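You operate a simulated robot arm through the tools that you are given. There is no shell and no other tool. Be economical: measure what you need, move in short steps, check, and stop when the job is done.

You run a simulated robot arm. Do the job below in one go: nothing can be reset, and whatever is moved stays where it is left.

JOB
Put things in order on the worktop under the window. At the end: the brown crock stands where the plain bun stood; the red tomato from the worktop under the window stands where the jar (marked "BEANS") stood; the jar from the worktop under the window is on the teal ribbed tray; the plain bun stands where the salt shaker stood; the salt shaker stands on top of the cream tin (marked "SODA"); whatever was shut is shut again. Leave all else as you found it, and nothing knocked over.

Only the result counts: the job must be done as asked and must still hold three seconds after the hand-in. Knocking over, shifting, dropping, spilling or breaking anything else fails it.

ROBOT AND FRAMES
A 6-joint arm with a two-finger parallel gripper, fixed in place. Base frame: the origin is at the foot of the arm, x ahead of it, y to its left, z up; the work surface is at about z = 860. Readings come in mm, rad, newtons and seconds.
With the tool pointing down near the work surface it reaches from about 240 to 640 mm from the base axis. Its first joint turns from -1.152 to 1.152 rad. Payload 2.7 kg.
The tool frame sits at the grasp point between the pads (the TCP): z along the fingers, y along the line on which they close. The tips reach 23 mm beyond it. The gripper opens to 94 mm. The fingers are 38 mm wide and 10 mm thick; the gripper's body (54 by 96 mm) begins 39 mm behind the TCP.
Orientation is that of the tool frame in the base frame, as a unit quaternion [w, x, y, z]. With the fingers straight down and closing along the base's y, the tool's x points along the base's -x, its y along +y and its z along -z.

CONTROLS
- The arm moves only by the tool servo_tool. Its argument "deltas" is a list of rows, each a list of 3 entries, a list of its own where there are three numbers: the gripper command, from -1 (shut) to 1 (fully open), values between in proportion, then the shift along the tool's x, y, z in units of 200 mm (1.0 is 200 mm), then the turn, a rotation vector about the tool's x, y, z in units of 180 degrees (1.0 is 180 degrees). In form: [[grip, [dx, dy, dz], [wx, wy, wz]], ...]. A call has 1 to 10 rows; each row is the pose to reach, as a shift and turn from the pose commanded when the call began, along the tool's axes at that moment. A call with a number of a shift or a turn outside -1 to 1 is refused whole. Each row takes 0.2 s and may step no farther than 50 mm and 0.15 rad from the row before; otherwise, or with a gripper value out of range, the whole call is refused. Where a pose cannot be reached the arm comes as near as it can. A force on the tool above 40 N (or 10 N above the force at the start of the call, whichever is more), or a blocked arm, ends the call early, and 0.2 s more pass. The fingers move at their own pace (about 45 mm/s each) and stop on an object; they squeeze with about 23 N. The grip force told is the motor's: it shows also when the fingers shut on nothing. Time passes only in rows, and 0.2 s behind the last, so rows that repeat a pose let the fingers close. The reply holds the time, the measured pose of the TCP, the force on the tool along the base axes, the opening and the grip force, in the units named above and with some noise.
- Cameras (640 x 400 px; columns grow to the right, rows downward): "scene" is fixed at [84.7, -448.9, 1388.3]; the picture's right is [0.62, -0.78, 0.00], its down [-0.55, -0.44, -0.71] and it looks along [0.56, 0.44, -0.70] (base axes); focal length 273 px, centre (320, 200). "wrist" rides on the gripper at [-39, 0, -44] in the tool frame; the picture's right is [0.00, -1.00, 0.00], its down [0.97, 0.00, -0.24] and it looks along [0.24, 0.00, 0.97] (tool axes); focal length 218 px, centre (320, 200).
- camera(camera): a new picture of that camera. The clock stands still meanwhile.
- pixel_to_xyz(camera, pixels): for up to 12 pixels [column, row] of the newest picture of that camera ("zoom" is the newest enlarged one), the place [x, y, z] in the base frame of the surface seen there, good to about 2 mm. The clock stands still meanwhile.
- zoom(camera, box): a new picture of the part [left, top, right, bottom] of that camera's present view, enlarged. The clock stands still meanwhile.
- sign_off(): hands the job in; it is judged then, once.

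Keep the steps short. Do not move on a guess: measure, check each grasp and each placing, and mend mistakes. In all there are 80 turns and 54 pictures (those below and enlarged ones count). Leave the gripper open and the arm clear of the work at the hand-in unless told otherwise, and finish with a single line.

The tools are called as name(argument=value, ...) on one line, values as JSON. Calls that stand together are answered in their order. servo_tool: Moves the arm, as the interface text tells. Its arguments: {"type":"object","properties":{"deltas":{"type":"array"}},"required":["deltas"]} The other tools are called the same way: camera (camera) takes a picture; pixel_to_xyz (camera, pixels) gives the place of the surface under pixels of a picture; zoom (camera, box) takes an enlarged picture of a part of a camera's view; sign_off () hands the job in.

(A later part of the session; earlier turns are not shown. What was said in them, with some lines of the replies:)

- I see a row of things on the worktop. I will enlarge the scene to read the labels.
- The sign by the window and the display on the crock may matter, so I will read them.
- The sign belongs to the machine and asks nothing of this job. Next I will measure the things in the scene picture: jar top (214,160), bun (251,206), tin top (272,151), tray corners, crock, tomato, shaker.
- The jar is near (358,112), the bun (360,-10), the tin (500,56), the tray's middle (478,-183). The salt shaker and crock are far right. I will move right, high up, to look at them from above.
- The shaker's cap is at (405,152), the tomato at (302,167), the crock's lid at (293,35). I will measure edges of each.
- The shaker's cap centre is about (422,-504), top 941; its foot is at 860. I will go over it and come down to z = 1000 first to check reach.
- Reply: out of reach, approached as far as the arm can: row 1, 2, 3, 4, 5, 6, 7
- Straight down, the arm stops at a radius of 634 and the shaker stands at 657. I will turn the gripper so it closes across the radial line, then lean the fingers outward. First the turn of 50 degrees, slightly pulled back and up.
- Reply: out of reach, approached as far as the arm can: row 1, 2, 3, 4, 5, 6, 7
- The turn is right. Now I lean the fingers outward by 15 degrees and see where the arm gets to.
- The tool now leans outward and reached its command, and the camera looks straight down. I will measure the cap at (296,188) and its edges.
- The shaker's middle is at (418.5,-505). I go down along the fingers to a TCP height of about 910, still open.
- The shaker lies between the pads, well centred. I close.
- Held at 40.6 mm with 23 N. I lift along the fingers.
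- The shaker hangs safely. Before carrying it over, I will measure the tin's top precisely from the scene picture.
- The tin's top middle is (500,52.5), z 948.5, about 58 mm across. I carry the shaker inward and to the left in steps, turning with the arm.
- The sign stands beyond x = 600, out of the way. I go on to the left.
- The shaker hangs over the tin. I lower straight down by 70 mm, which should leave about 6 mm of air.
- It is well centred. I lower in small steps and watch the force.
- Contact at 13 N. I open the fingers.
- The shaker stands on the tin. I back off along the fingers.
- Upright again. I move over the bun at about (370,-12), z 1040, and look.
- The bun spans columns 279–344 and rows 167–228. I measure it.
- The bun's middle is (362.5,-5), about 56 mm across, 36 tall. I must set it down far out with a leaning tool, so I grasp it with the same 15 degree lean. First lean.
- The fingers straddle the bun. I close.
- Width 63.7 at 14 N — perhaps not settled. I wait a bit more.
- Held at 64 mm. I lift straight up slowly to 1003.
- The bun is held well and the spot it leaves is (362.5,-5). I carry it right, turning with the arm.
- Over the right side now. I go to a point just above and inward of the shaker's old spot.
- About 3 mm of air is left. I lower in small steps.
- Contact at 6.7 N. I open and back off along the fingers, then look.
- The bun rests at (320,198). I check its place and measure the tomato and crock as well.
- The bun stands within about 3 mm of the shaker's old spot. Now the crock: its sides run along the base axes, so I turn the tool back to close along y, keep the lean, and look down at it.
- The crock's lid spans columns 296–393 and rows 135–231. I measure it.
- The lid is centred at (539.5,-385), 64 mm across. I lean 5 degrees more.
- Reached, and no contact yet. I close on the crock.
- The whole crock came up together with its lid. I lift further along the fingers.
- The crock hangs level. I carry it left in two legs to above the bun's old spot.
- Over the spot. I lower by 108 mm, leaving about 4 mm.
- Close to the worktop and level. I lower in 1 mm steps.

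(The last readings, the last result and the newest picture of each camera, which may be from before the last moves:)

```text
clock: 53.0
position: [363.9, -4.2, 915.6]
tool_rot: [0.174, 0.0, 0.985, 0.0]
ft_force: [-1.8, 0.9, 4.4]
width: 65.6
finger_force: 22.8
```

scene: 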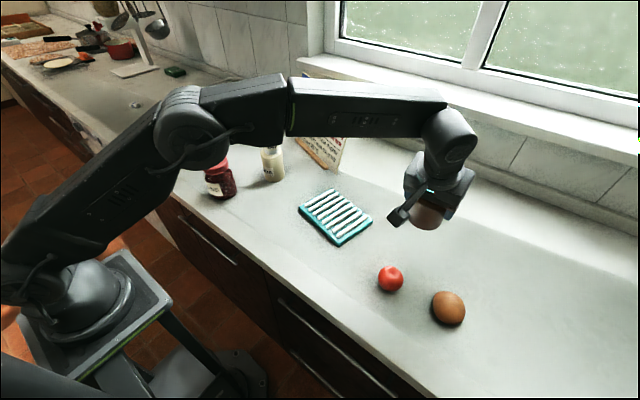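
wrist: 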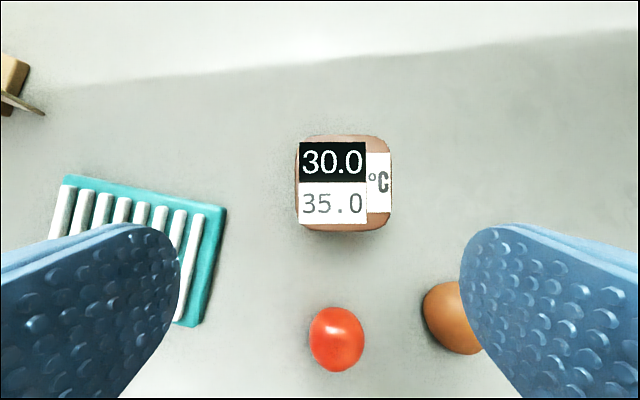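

Contact is shown by the force (+4.4 from -2.5). I open, back off, and look.

servo_tool(deltas=[[0.6, [0, 0, 0], [0, 0, 0]], [1, [0, 0, 0], [0, 0, 0]], [1, [0, 0, 0], [0, 0, 0]], [1, [0, 0, -0.08], [0, 0, 0]], [1, [0, 0, -0.25], [0, 0, 0]], [1, [0, 0, -0.45], [0, 0, 0]], [1, [0, 0, -0.65], [0, 0, 0]], [1, [0, 0, -0.65], [0, 0, 0]]])

servo_tool(deltas=[[1, [0, 0, 0], [0, 0.04, 0]], [1, [0, 0, 0], [0, 0.08, 0]], [1, [0, 0, 0], [0, 0.1105, 0]], [1, [0, 0, 0], [0, 0.1105, 0]]])

camera(camera="wrist")

```text
clock: 54.8
position: [317.7, -5.1, 1037.2]
tool_rot: [0.174, 0.0, 0.985, 0.0]
ft_force: [0.2, 0.5, 1.3]
width: 93.9
finger_force: 0.0
```

```text
clock: 55.8
position: [318.0, -5.5, 1037.4]
tool_rot: [0.0, -0.001, 1.0, 0.0]
ft_force: [-0.7, -0.7, 0.5]
width: 93.9
finger_force: 0.0
```

```text
22 pictures are left
```

wrist: 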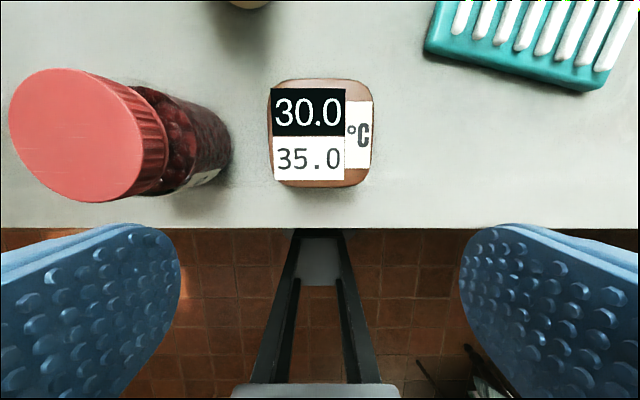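

The crock stands on the bun's old spot. Next the jar: I go up and over it for a view from above.

servo_tool(deltas=[[1, [0, 0, -0.2], [0, 0, 0]], [1, [-0.04, 0.2, -0.275], [0, 0, 0]], [1, [-0.08, 0.4, -0.275], [0, 0, 0]], [1, [-0.11, 0.5875, -0.275], [0, 0, 0]], [1, [-0.11, 0.5875, -0.275], [0, 0, 0]]])

camera(camera="wrist")

```text
clock: 57.0
position: [341.0, 112.0, 1091.4]
tool_rot: [0.0, 0.0, 1.0, 0.001]
ft_force: [0.3, -0.1, -0.1]
width: 94.1
finger_force: 0.0
```

```text
21 pictures are left
```

wrist: 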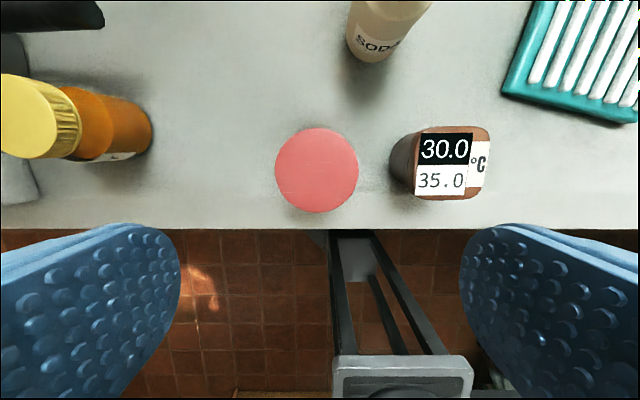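

pixel_to_xyz(camera="wrist", pixels=[[317, 170], [279, 170], [354, 170], [317, 131], [317, 209], [423, 160], [485, 163], [455, 130], [455, 195]])

pixel_to_xyz(camera="scene", pixels=[[336, 217]])

zoom(camera="scene", box=[180, 130, 290, 240])

```text
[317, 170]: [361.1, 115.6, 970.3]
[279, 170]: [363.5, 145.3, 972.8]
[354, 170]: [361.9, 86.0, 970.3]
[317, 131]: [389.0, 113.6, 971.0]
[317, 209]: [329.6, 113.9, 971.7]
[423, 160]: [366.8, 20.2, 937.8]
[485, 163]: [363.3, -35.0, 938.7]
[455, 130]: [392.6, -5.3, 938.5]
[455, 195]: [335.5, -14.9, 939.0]
```

```text
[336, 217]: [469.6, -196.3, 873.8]
```

```text
3.64 times, centred on (235, 185) of scene
```

zoom: 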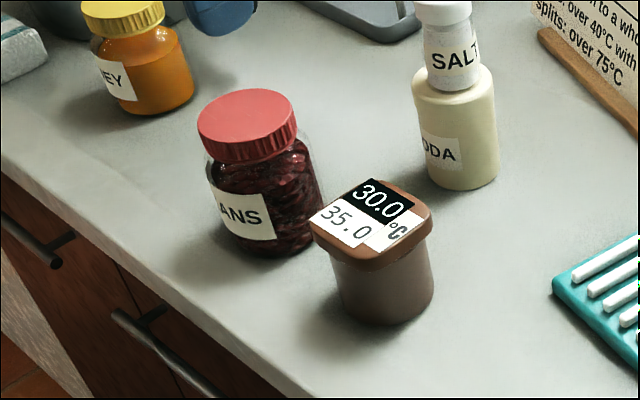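

The jar is centred at (360.5,114.5), lid top 971; its body is a bit wider than the lid. I come down around it to z 936 so that the tips hold the glass below the lid.

servo_tool(deltas=[[1, [-0.1, 0.0115, 0.1], [0, 0, 0]], [1, [-0.1, 0.0115, 0.3], [0, 0, 0]], [1, [-0.1, 0.0115, 0.5], [0, 0, 0]], [1, [-0.1, 0.0115, 0.65], [0, 0, 0]], [1, [-0.1, 0.0115, 0.73], [0, 0, 0]], [1, [-0.1, 0.0115, 0.779], [0, 0, 0]], [1, [-0.1, 0.0115, 0.779], [0, 0, 0]]])

```text
clock: 58.6
position: [360.8, 114.4, 936.2]
tool_rot: [0.001, 0.0, 1.0, 0.001]
ft_force: [0.0, -0.7, 0.7]
width: 94.1
finger_force: 0.0
```

servo_tool(deltas=[[-1, [0, 0, 0], [0, 0, 0]], [-1, [0, 0, 0], [0, 0, 0]], [-1, [0, 0, 0], [0, 0, 0]], [-1, [0, 0, 0], [0, 0, 0]], [-1, [0, 0, 0], [0, 0, 0]]])

servo_tool(deltas=[[-1, [0, 0, -0.025], [0, 0, 0]], [-1, [0, 0, -0.05], [0, 0, 0]], [-1, [0, 0, -0.05], [0, 0, 0]]])

zoom(camera="scene", box=[180, 110, 290, 240])

```text
clock: 59.8
position: [360.4, 113.9, 936.0]
tool_rot: [0.001, -0.001, 1.0, -0.001]
ft_force: [0.5, 2.5, -0.5]
width: 75.3
finger_force: 23.3
```

```text
clock: 60.6
position: [360.7, 114.6, 946.3]
tool_rot: [0.0, -0.001, 1.0, 0.0]
ft_force: [1.7, 0.3, -5.7]
width: 75.5
finger_force: 23.0
```

```text
3.08 times, centred on (235, 175) of scene
```

zoom: 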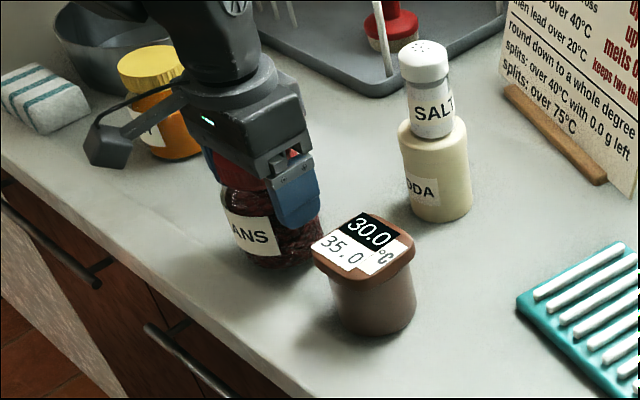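

The jar came up whole, held at 75 mm on the glass. I raise it above the crock's height.

servo_tool(deltas=[[-1, [0, 0, -0.12], [0, 0, 0]], [-1, [0, 0, -0.25], [0, 0, 0]], [-1, [0, 0, -0.4], [0, 0, 0]], [-1, [0, 0, -0.54], [0, 0, 0]], [-1, [0, 0, -0.54], [0, 0, 0]]])

zoom(camera="scene", box=[290, 180, 380, 255])

pixel_to_xyz(camera="zoom", pixels=[[320, 200], [280, 190], [360, 210], [330, 170], [300, 240], [345, 180], [285, 222]])

```text
clock: 61.8
position: [360.8, 114.3, 1053.5]
tool_rot: [0.001, -0.001, 1.0, 0.0]
ft_force: [0.0, 0.5, -5.4]
width: 75.3
finger_force: 23.0
```

```text
5.33 times, centred on (335, 218) of scene
```

zoom: 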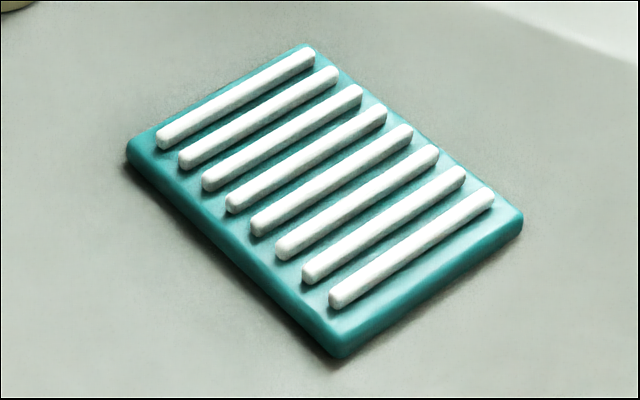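

```text
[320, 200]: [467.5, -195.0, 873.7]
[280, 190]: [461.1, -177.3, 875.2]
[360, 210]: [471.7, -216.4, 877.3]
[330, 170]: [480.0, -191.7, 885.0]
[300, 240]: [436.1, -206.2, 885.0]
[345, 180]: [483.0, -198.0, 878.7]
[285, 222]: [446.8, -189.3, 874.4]
```

The rib tops are at 885, the tray's middle at (478,-183). I carry the jar right at x = 380, past the crock, then out over the tray.

servo_tool(deltas=[[-1, [-0.02, -0.18, 0], [0, 0, 0]], [-1, [-0.04, -0.36, 0], [0, 0, 0]], [-1, [-0.06, -0.54, 0], [0, 0, 0]], [-1, [-0.08, -0.72, 0], [0, 0, 0]], [-1, [-0.1, -0.97, 0], [0, 0, 0]], [-1, [-0.1, -0.97, 0], [0, 0, 0]]])

servo_tool(deltas=[[-1, [-0.12, -0.13, 0], [0, 0, 0]], [-1, [-0.24, -0.26, 0], [0, 0, 0]], [-1, [-0.36, -0.38, 0], [0, 0, 0]], [-1, [-0.49, -0.515, 0], [0, 0, 0]], [-1, [-0.49, -0.515, 0.15], [0, 0, 0]], [-1, [-0.49, -0.515, 0.3], [0, 0, 0]], [-1, [-0.49, -0.515, 0.42], [0, 0, 0]], [-1, [-0.49, -0.515, 0.42], [0, 0, 0]]])

zoom(camera="scene", box=[280, 140, 400, 260])

```text
refused: row 5 steps farther than a row can; nothing moved
```

```text
clock: 63.1
position: [463.1, 10.5, 1020.9]
tool_rot: [0.013, -0.002, 1.0, 0.001]
ft_force: [-2.9, -0.2, 7.8]
width: 75.7
finger_force: 23.1
stopped in row 6: the force on the tool passed its limit (the readings are from after the stop); the commanded pose is now the measured one
```

```text
3.33 times, centred on (340, 200) of scene
```

zoom: 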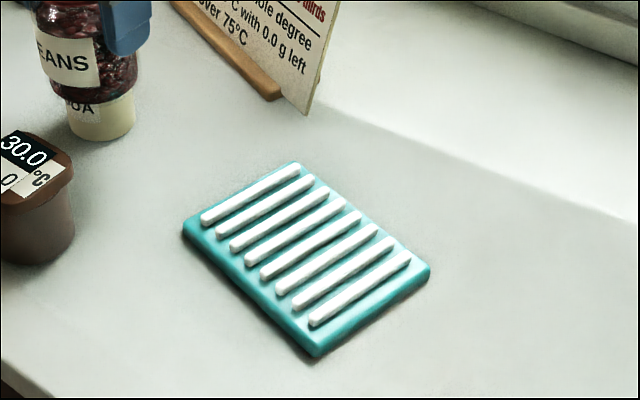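

My mistake: the first leg was refused, so the second ran from the wrong place, and the jar touched something near the tin. I look before moving anything.

zoom(camera="scene", box=[230, 80, 340, 200])

camera(camera="wrist")

```text
3.33 times, centred on (285, 140) of scene
```

zoom: 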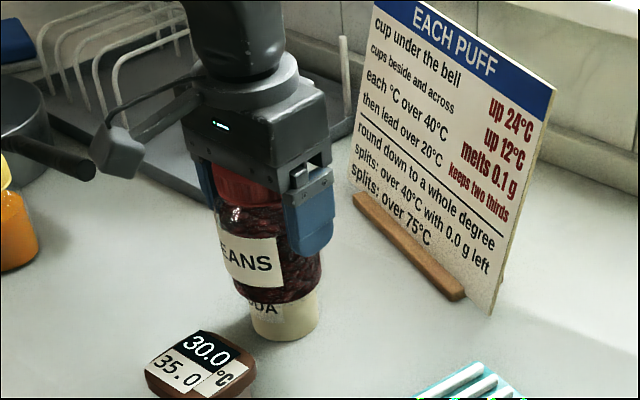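

```text
15 pictures are left
```

wrist: 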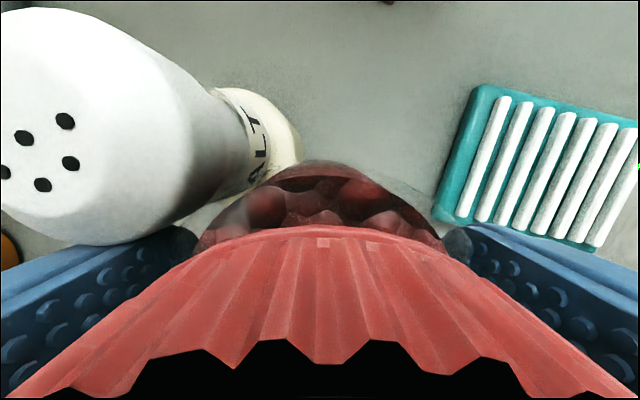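

The shaker still stands on the tin; the jar's foot rests on the tin's rim. I lift the jar a few millimetres straight up, then move it away diagonally, slowly.

servo_tool(deltas=[[-1, [0, 0, -0.01], [0, 0, 0]], [-1, [0.005, -0.005, -0.025], [0, 0, 0]], [-1, [0.025, -0.025, -0.05], [0, 0, 0]], [-1, [0.06, -0.06, -0.08], [0, 0, 0]], [-1, [0.12, -0.15, -0.11], [0, 0, 0]], [-1, [0.2, -0.3, -0.15], [0, 0, 0]], [-1, [0.2, -0.3, -0.15], [0, 0, 0]]])

zoom(camera="scene", box=[230, 80, 350, 200])

```text
clock: 64.8
position: [420.9, -49.8, 1048.8]
tool_rot: [0.011, -0.001, 1.0, 0.0]
ft_force: [-0.5, -0.5, -6.3]
width: 75.7
finger_force: 22.9
```

```text
3.33 times, centred on (290, 140) of scene
```

zoom: 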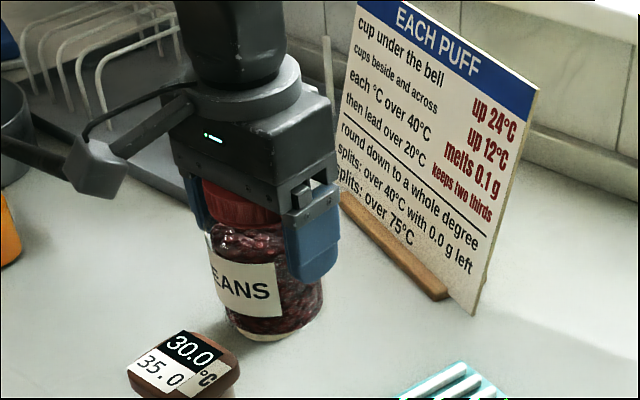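

Clear of the tin. I level the tool again and carry the jar over the tray at the same height.

servo_tool(deltas=[[-1, [0, -0.2, 0], [0, 0.007, 0]], [-1, [-0.07, -0.4, 0], [0, 0.007, 0]], [-1, [-0.17, -0.55, 0], [0, 0.007, 0]], [-1, [-0.285, -0.665, 0], [0, 0.007, 0]], [-1, [-0.285, -0.665, 0], [0, 0.007, 0]], [-1, [-0.285, -0.665, 0], [0, 0.007, 0]]])

zoom(camera="scene", box=[220, 80, 400, 250])

```text
clock: 66.2
position: [477.8, -182.6, 1049.0]
tool_rot: [0.001, -0.002, 1.0, 0.0]
ft_force: [0.4, -0.6, -5.8]
width: 75.5
finger_force: 23.4
```

```text
2.35 times, centred on (310, 165) of scene
```

zoom: 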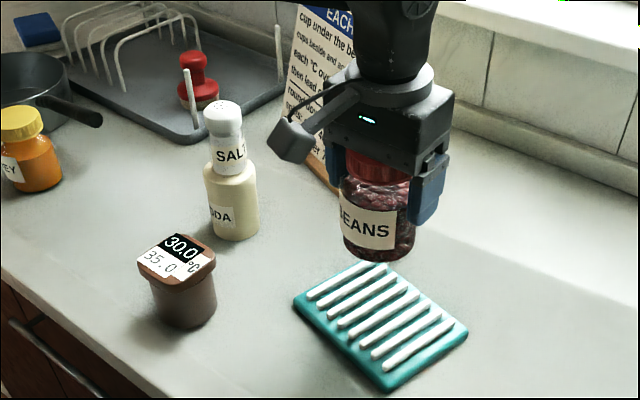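

The tin and shaker stand upright. I check that neither was shifted: shaker cap (222,108), tin edge points.

pixel_to_xyz(camera="zoom", pixels=[[222, 107], [207, 107], [238, 107], [222, 100], [222, 116], [232, 200], [208, 180], [252, 180], [228, 172], [238, 236]])

```text
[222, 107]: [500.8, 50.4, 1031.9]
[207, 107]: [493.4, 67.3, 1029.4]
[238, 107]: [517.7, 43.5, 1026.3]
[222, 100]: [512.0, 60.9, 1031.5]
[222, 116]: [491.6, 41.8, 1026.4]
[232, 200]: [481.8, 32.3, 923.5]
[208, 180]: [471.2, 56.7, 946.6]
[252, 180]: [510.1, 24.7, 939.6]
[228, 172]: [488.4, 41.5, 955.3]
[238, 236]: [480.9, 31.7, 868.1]
```

Shaker and tin are where they were. I lower the jar to about 7 mm above the ribs.

servo_tool(deltas=[[-1, [0, 0, 0.1], [0, 0, 0]], [-1, [0, 0, 0.2], [0, 0, 0]], [-1, [0, 0, 0.3], [0, 0, 0]], [-1, [0, 0, 0.37], [0, 0, 0]], [-1, [0, 0, 0.4], [0, 0, 0]], [-1, [0, 0, 0.4], [0, 0, 0]]])

zoom(camera="scene", box=[290, 160, 390, 260])

```text
clock: 67.5
position: [478.4, -182.7, 969.1]
tool_rot: [0.0, -0.001, 1.0, -0.001]
ft_force: [0.1, -0.5, -6.2]
width: 75.6
finger_force: 23.3
```

```text
4.00 times, centred on (340, 210) of scene
```

zoom: 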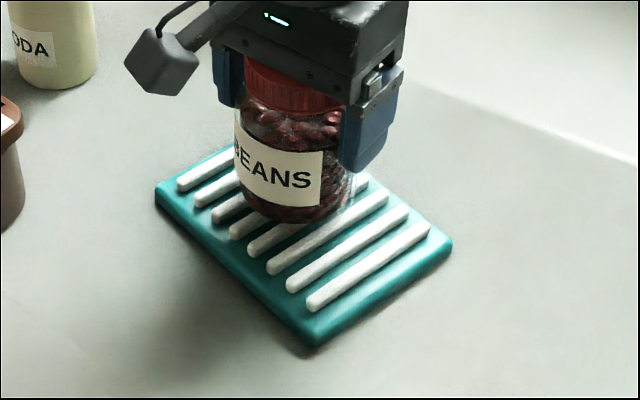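

servo_tool(deltas=[[-1, [0, 0, 0.01], [0, 0, 0]], [-1, [0, 0, 0.02], [0, 0, 0]], [-1, [0, 0, 0.03], [0, 0, 0]], [-1, [0, 0, 0.03], [0, 0, 0]]])

servo_tool(deltas=[[-1, [0, 0, 0.005], [0, 0, 0]], [-1, [0, 0, 0.01], [0, 0, 0]], [-1, [0, 0, 0.01], [0, 0, 0]]])

```text
clock: 68.5
position: [479.3, -183.9, 964.4]
tool_rot: [0.0, -0.001, 1.0, 0.0]
ft_force: [0.0, -0.3, -6.1]
width: 75.4
finger_force: 23.5
```

```text
clock: 69.3
position: [478.1, -183.0, 962.2]
tool_rot: [0.0, -0.001, 1.0, 0.0]
ft_force: [0.1, 0.7, -5.6]
width: 75.4
finger_force: 22.8
```

servo_tool(deltas=[[-1, [0, 0, 0.005], [0, 0, 0]], [-1, [0, 0, 0.01], [0, 0, 0]], [-1, [0, 0, 0.01], [0, 0, 0]]])

```text
clock: 70.2
position: [478.5, -181.7, 958.4]
tool_rot: [0.001, -0.001, 1.0, 0.0]
ft_force: [0.2, -1.5, -6.0]
width: 75.4
finger_force: 23.4
```

servo_tool(deltas=[[-1, [0, 0, 0.005], [0, 0, 0]], [-1, [0, 0, 0.01], [0, 0, 0]], [-1, [0, 0, 0.01], [0, 0, 0]]])

```text
clock: 71.0
position: [479.6, -183.3, 957.4]
tool_rot: [0.0, -0.001, 1.0, 0.0]
ft_force: [-0.2, 0.6, -6.2]
width: 75.8
finger_force: 23.2
```

servo_tool(deltas=[[-1, [0, 0, 0.005], [0, 0, 0]], [-1, [0, 0, 0.01], [0, 0, 0]], [-1, [0, 0, 0.01], [0, 0, 0]]])

zoom(camera="scene", box=[310, 170, 370, 240])

```text
clock: 71.8
position: [479.2, -181.5, 957.0]
tool_rot: [0.001, -0.002, 1.0, 0.0]
ft_force: [-5.1, 2.1, 8.7]
width: 75.4
finger_force: 23.1
```

```text
5.71 times, centred on (340, 205) of scene
```

zoom: 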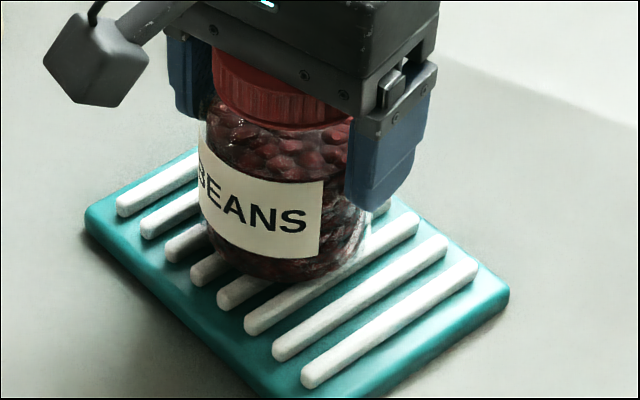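

Contact, with a small sideways force, so one edge touches first. I press 1 mm more to let it settle flat, then open.

servo_tool(deltas=[[-1, [0, 0, 0.005], [0, 0, 0]], [-1, [0, 0, 0.005], [0, 0, 0]]])

servo_tool(deltas=[[-0.3, [0, 0, 0], [0, 0, 0]], [0.64, [0, 0, 0], [0, 0, 0]], [0.7, [0, 0, 0], [0, 0, 0]], [1, [0, 0, 0], [0, 0, 0]], [1, [0, 0, 0], [0, 0, 0]], [1, [0, 0, 0], [0, 0, 0]]])

```text
clock: 72.3
position: [479.2, -182.5, 957.0]
tool_rot: [0.002, -0.002, 1.0, 0.0]
ft_force: [-9.1, 4.4, 25.6]
width: 75.3
finger_force: 23.3
```

```text
clock: 73.8
position: [480.1, -183.3, 957.3]
tool_rot: [0.002, -0.001, 1.0, -0.001]
ft_force: [-2.2, 1.0, 28.0]
width: 94.3
finger_force: 0.1
```

The palm rests on the lid, so the jar had slid up in the grip. I rise straight up, slowly at first.

servo_tool(deltas=[[1, [0, 0, -0.01], [0, 0, 0]], [1, [0, 0, -0.03], [0, 0, 0]], [1, [0, 0, -0.1], [0, 0, 0]], [1, [0, 0, -0.25], [0, 0, 0]], [1, [0, 0, -0.45], [0, 0, 0]], [1, [0, 0, -0.6], [0, 0, 0]], [1, [0, 0, -0.6], [0, 0, 0]]])

zoom(camera="scene", box=[290, 160, 410, 300])

```text
clock: 75.3
position: [478.6, -181.8, 1076.3]
tool_rot: [0.001, -0.002, 1.0, 0.0]
ft_force: [-0.5, 0.1, 0.1]
width: 93.8
finger_force: 0.1
```

```text
2.86 times, centred on (350, 230) of scene
```

zoom: 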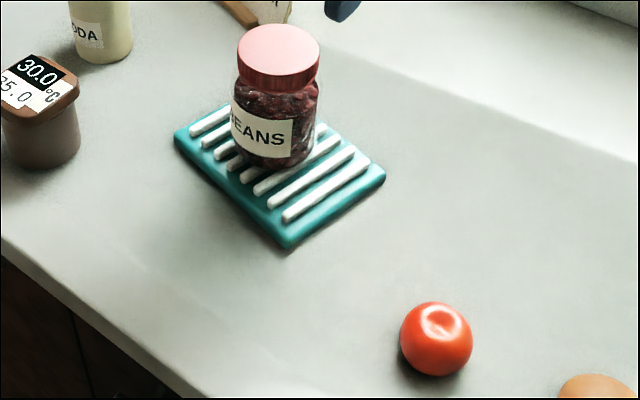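

The jar stands on the tray. I check its lid is level, and move over the tomato near (402,-385).

pixel_to_xyz(camera="zoom", pixels=[[279, 49], [245, 49], [313, 49], [279, 30], [279, 68]])

servo_tool(deltas=[[1, [0.076, -0.2, 0], [0, 0, 0]], [1, [0.152, -0.4, 0], [0, 0, 0]], [1, [0.228, -0.6, 0], [0, 0, 0]], [1, [0.304, -0.8, 0], [0, 0, 0]], [1, [0.38, -1.0, 0.05], [0, 0, 0]], [1, [0.38, -1.0, 0.25], [0, 0, 0]], [1, [0.38, -1.0, 0.25], [0, 0, 0]]])

camera(camera="wrist")

```text
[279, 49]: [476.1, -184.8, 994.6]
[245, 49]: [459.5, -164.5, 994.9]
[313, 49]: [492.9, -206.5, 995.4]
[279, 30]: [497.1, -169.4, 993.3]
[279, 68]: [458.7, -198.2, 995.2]
```

```text
clock: 77.0
position: [403.8, -382.9, 1023.4]
tool_rot: [0.0, -0.001, 1.0, 0.0]
ft_force: [-0.6, 0.2, 0.2]
width: 94.2
finger_force: 0.0
```

```text
9 pictures are left
```

wrist: 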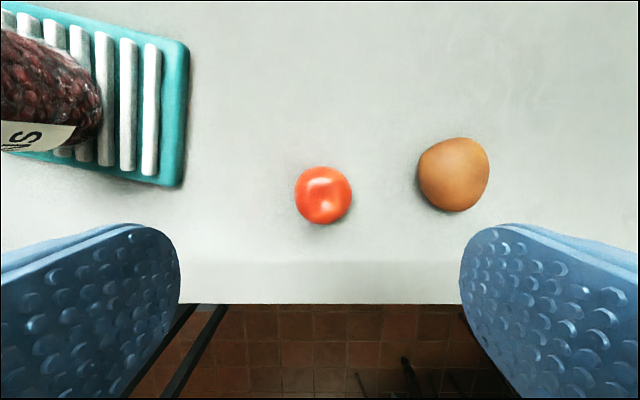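

The jar's lid is level at 995. Now I measure the tomato (columns 295–352, rows 167–223).

pixel_to_xyz(camera="wrist", pixels=[[323, 195], [298, 195], [349, 195], [323, 170], [323, 220]])

```text
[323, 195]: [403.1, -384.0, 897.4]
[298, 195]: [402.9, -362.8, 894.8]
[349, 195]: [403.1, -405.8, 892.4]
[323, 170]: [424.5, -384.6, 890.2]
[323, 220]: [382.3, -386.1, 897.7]
```

Its middle is (403,-384.5), top 898. I come down to z 888.

servo_tool(deltas=[[1, [0, -0.009, 0.2], [0, 0, 0]], [1, [0, -0.009, 0.4], [0, 0, 0]], [1, [0, -0.009, 0.58], [0, 0, 0]], [1, [0, -0.009, 0.676], [0, 0, 0]], [1, [0, -0.009, 0.676], [0, 0, 0]]])

servo_tool(deltas=[[-1, [0, 0, 0], [0, 0, 0]], [-1, [0, 0, 0], [0, 0, 0]], [-1, [0, 0, 0], [0, 0, 0]], [-1, [0, 0, 0], [0, 0, 0]], [-1, [0, 0, 0], [0, 0, 0]]])

```text
clock: 78.2
position: [403.8, -384.9, 888.7]
tool_rot: [0.0, -0.001, 1.0, -0.001]
ft_force: [-0.9, -0.4, -0.3]
width: 94.0
finger_force: 0.1
```

```text
clock: 79.3
position: [404.1, -384.2, 890.3]
tool_rot: [0.0, -0.001, 1.0, 0.0]
ft_force: [0.1, -0.6, -1.5]
width: 49.8
finger_force: 23.3
```

Held at 50 mm. I lift it to about 1039.

servo_tool(deltas=[[-1, [0, 0, -0.05], [0, 0, 0]], [-1, [0, 0, -0.2], [0, 0, 0]], [-1, [0, 0, -0.4], [0, 0, 0]], [-1, [0, 0, -0.6], [0, 0, 0]], [-1, [0, 0, -0.75], [0, 0, 0]], [-1, [0, 0, -0.75], [0, 0, 0]]])

camera(camera="wrist")

```text
clock: 80.8
position: [403.0, -385.1, 1039.6]
tool_rot: [0.0, -0.001, 1.0, -0.001]
ft_force: [-1.3, 0.3, -0.9]
width: 49.5
finger_force: 22.9
```

```text
8 pictures are left
```

wrist: 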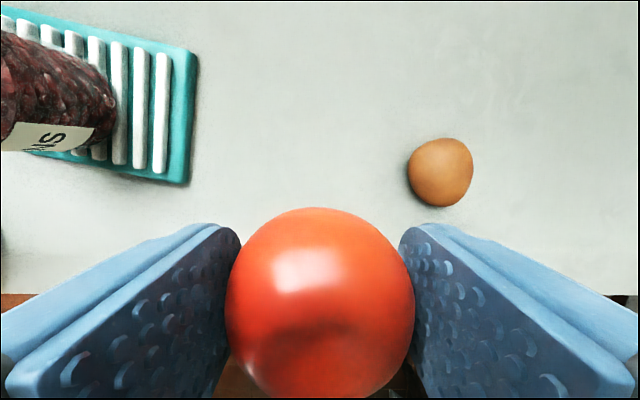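

The tomato is held well. I carry it left, pulling in a little first.

servo_tool(deltas=[[-1, [0.1, 0.15, 0], [0, 0, 0]], [-1, [0.18, 0.35, 0], [0, 0, 0]], [-1, [0.215, 0.57, 0], [0, 0, 0]], [-1, [0.215, 0.79, 0], [0, 0, 0]], [-1, [0.215, 1.0, 0], [0, 0, 0]], [-1, [0.215, 1.0, 0], [0, 0, 0]]])

```text
clock: 82.2
position: [358.4, -184.9, 1038.3]
tool_rot: [0.0, -0.002, 1.0, 0.001]
ft_force: [0.2, 0.6, -0.2]
width: 49.8
finger_force: 23.0
```

servo_tool(deltas=[[-1, [0, 0.2, 0], [0, 0, 0]], [-1, [0, 0.4, 0], [0, 0, 0]], [-1, [0, 0.6, 0], [0, 0, 0]], [-1, [0, 0.8, 0], [0, 0, 0]], [-1, [0, 1.0, 0], [0, 0, 0]], [-1, [0, 1.0, 0], [0, 0, 0]]])

```text
clock: 83.5
position: [360.6, 14.2, 1040.6]
tool_rot: [0.0, -0.001, 1.0, -0.001]
ft_force: [-0.3, 0.3, -0.1]
width: 49.3
finger_force: 23.1
```

servo_tool(deltas=[[-1, [0, 0.2, 0], [0, 0, 0]], [-1, [0, 0.4, 0], [0, 0, 0]], [-1, [0, 0.499, 0], [0, 0, 0]], [-1, [0, 0.499, 0.2], [0, 0, 0]], [-1, [0, 0.499, 0.4], [0, 0, 0]], [-1, [0, 0.499, 0.6], [0, 0, 0]], [-1, [0, 0.499, 0.7], [0, 0, 0]], [-1, [0, 0.499, 0.73], [0, 0, 0]], [-1, [0, 0.499, 0.73], [0, 0, 0]]])

```text
clock: 85.5
position: [359.8, 114.5, 892.7]
tool_rot: [0.0, 0.0, 1.0, 0.0]
ft_force: [0.5, -0.8, -1.0]
width: 49.7
finger_force: 23.3
```

About 4 mm above. I lower in small steps.

servo_tool(deltas=[[-1, [0, 0, 0.006], [0, 0, 0]], [-1, [0, 0, 0.012], [0, 0, 0]], [-1, [0, 0, 0.017], [0, 0, 0]], [-1, [0, 0, 0.017], [0, 0, 0]]])

```text
clock: 86.5
position: [359.7, 115.3, 890.9]
tool_rot: [0.0, -0.001, 1.0, 0.0]
ft_force: [1.0, -0.2, -1.2]
width: 49.3
finger_force: 23.2
5 turns are left
```

I lower the last 1.5 mm, open, and rise, all in one call; few turns are left.

servo_tool(deltas=[[-1, [0, 0, 0.004], [0, 0, 0]], [-1, [0, 0, 0.007], [0, 0, 0]], [0.4, [0, 0, 0.007], [0, 0, 0]], [1, [0, 0, 0.007], [0, 0, 0]], [1, [0, 0, 0.007], [0, 0, 0]], [1, [0, 0, -0.1], [0, 0, 0]], [1, [0, 0, -0.3], [0, 0, 0]], [1, [0, 0, -0.5], [0, 0, 0]], [1, [0, 0, -0.7], [0, 0, 0]], [1, [0, 0, -0.9], [0, 0, 0]]])

camera(camera="scene")

camera(camera="wrist")

```text
clock: 88.8
position: [358.2, 115.8, 1070.4]
tool_rot: [-0.001, -0.001, 1.0, 0.0]
ft_force: [0.0, -0.8, -0.5]
width: 94.1
finger_force: 0.1
```

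```text
7 pictures are left
```

scene: 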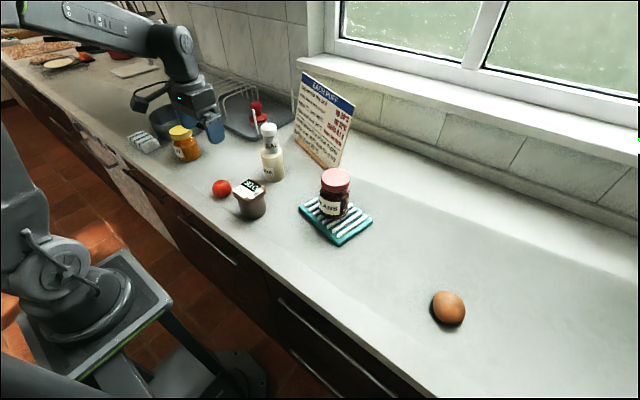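

```text
6 pictures are left
4 turns are left
```

wrist: 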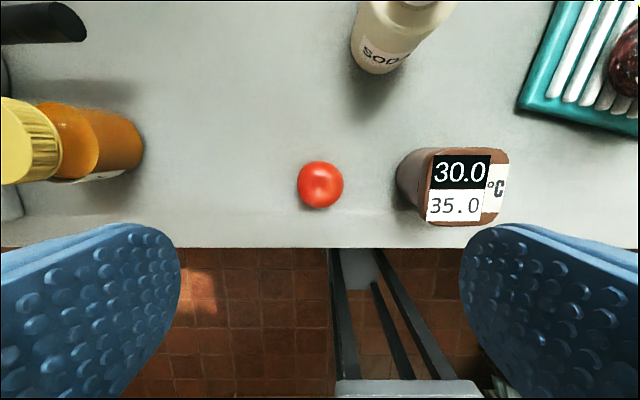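

The pictures show everything in place: tomato on the jar's old spot, crock on the bun's, jar on the tray, bun on the shaker's, shaker on the tin. The gripper is open and clear, so I hand in.

sign_off()

```text
The job is handed in.
```

The five things are in their new places, nothing was opened or knocked over, and the job is handed in; on the way the jar bumped the tin's rim, but tin and shaker measured unmoved afterwards.
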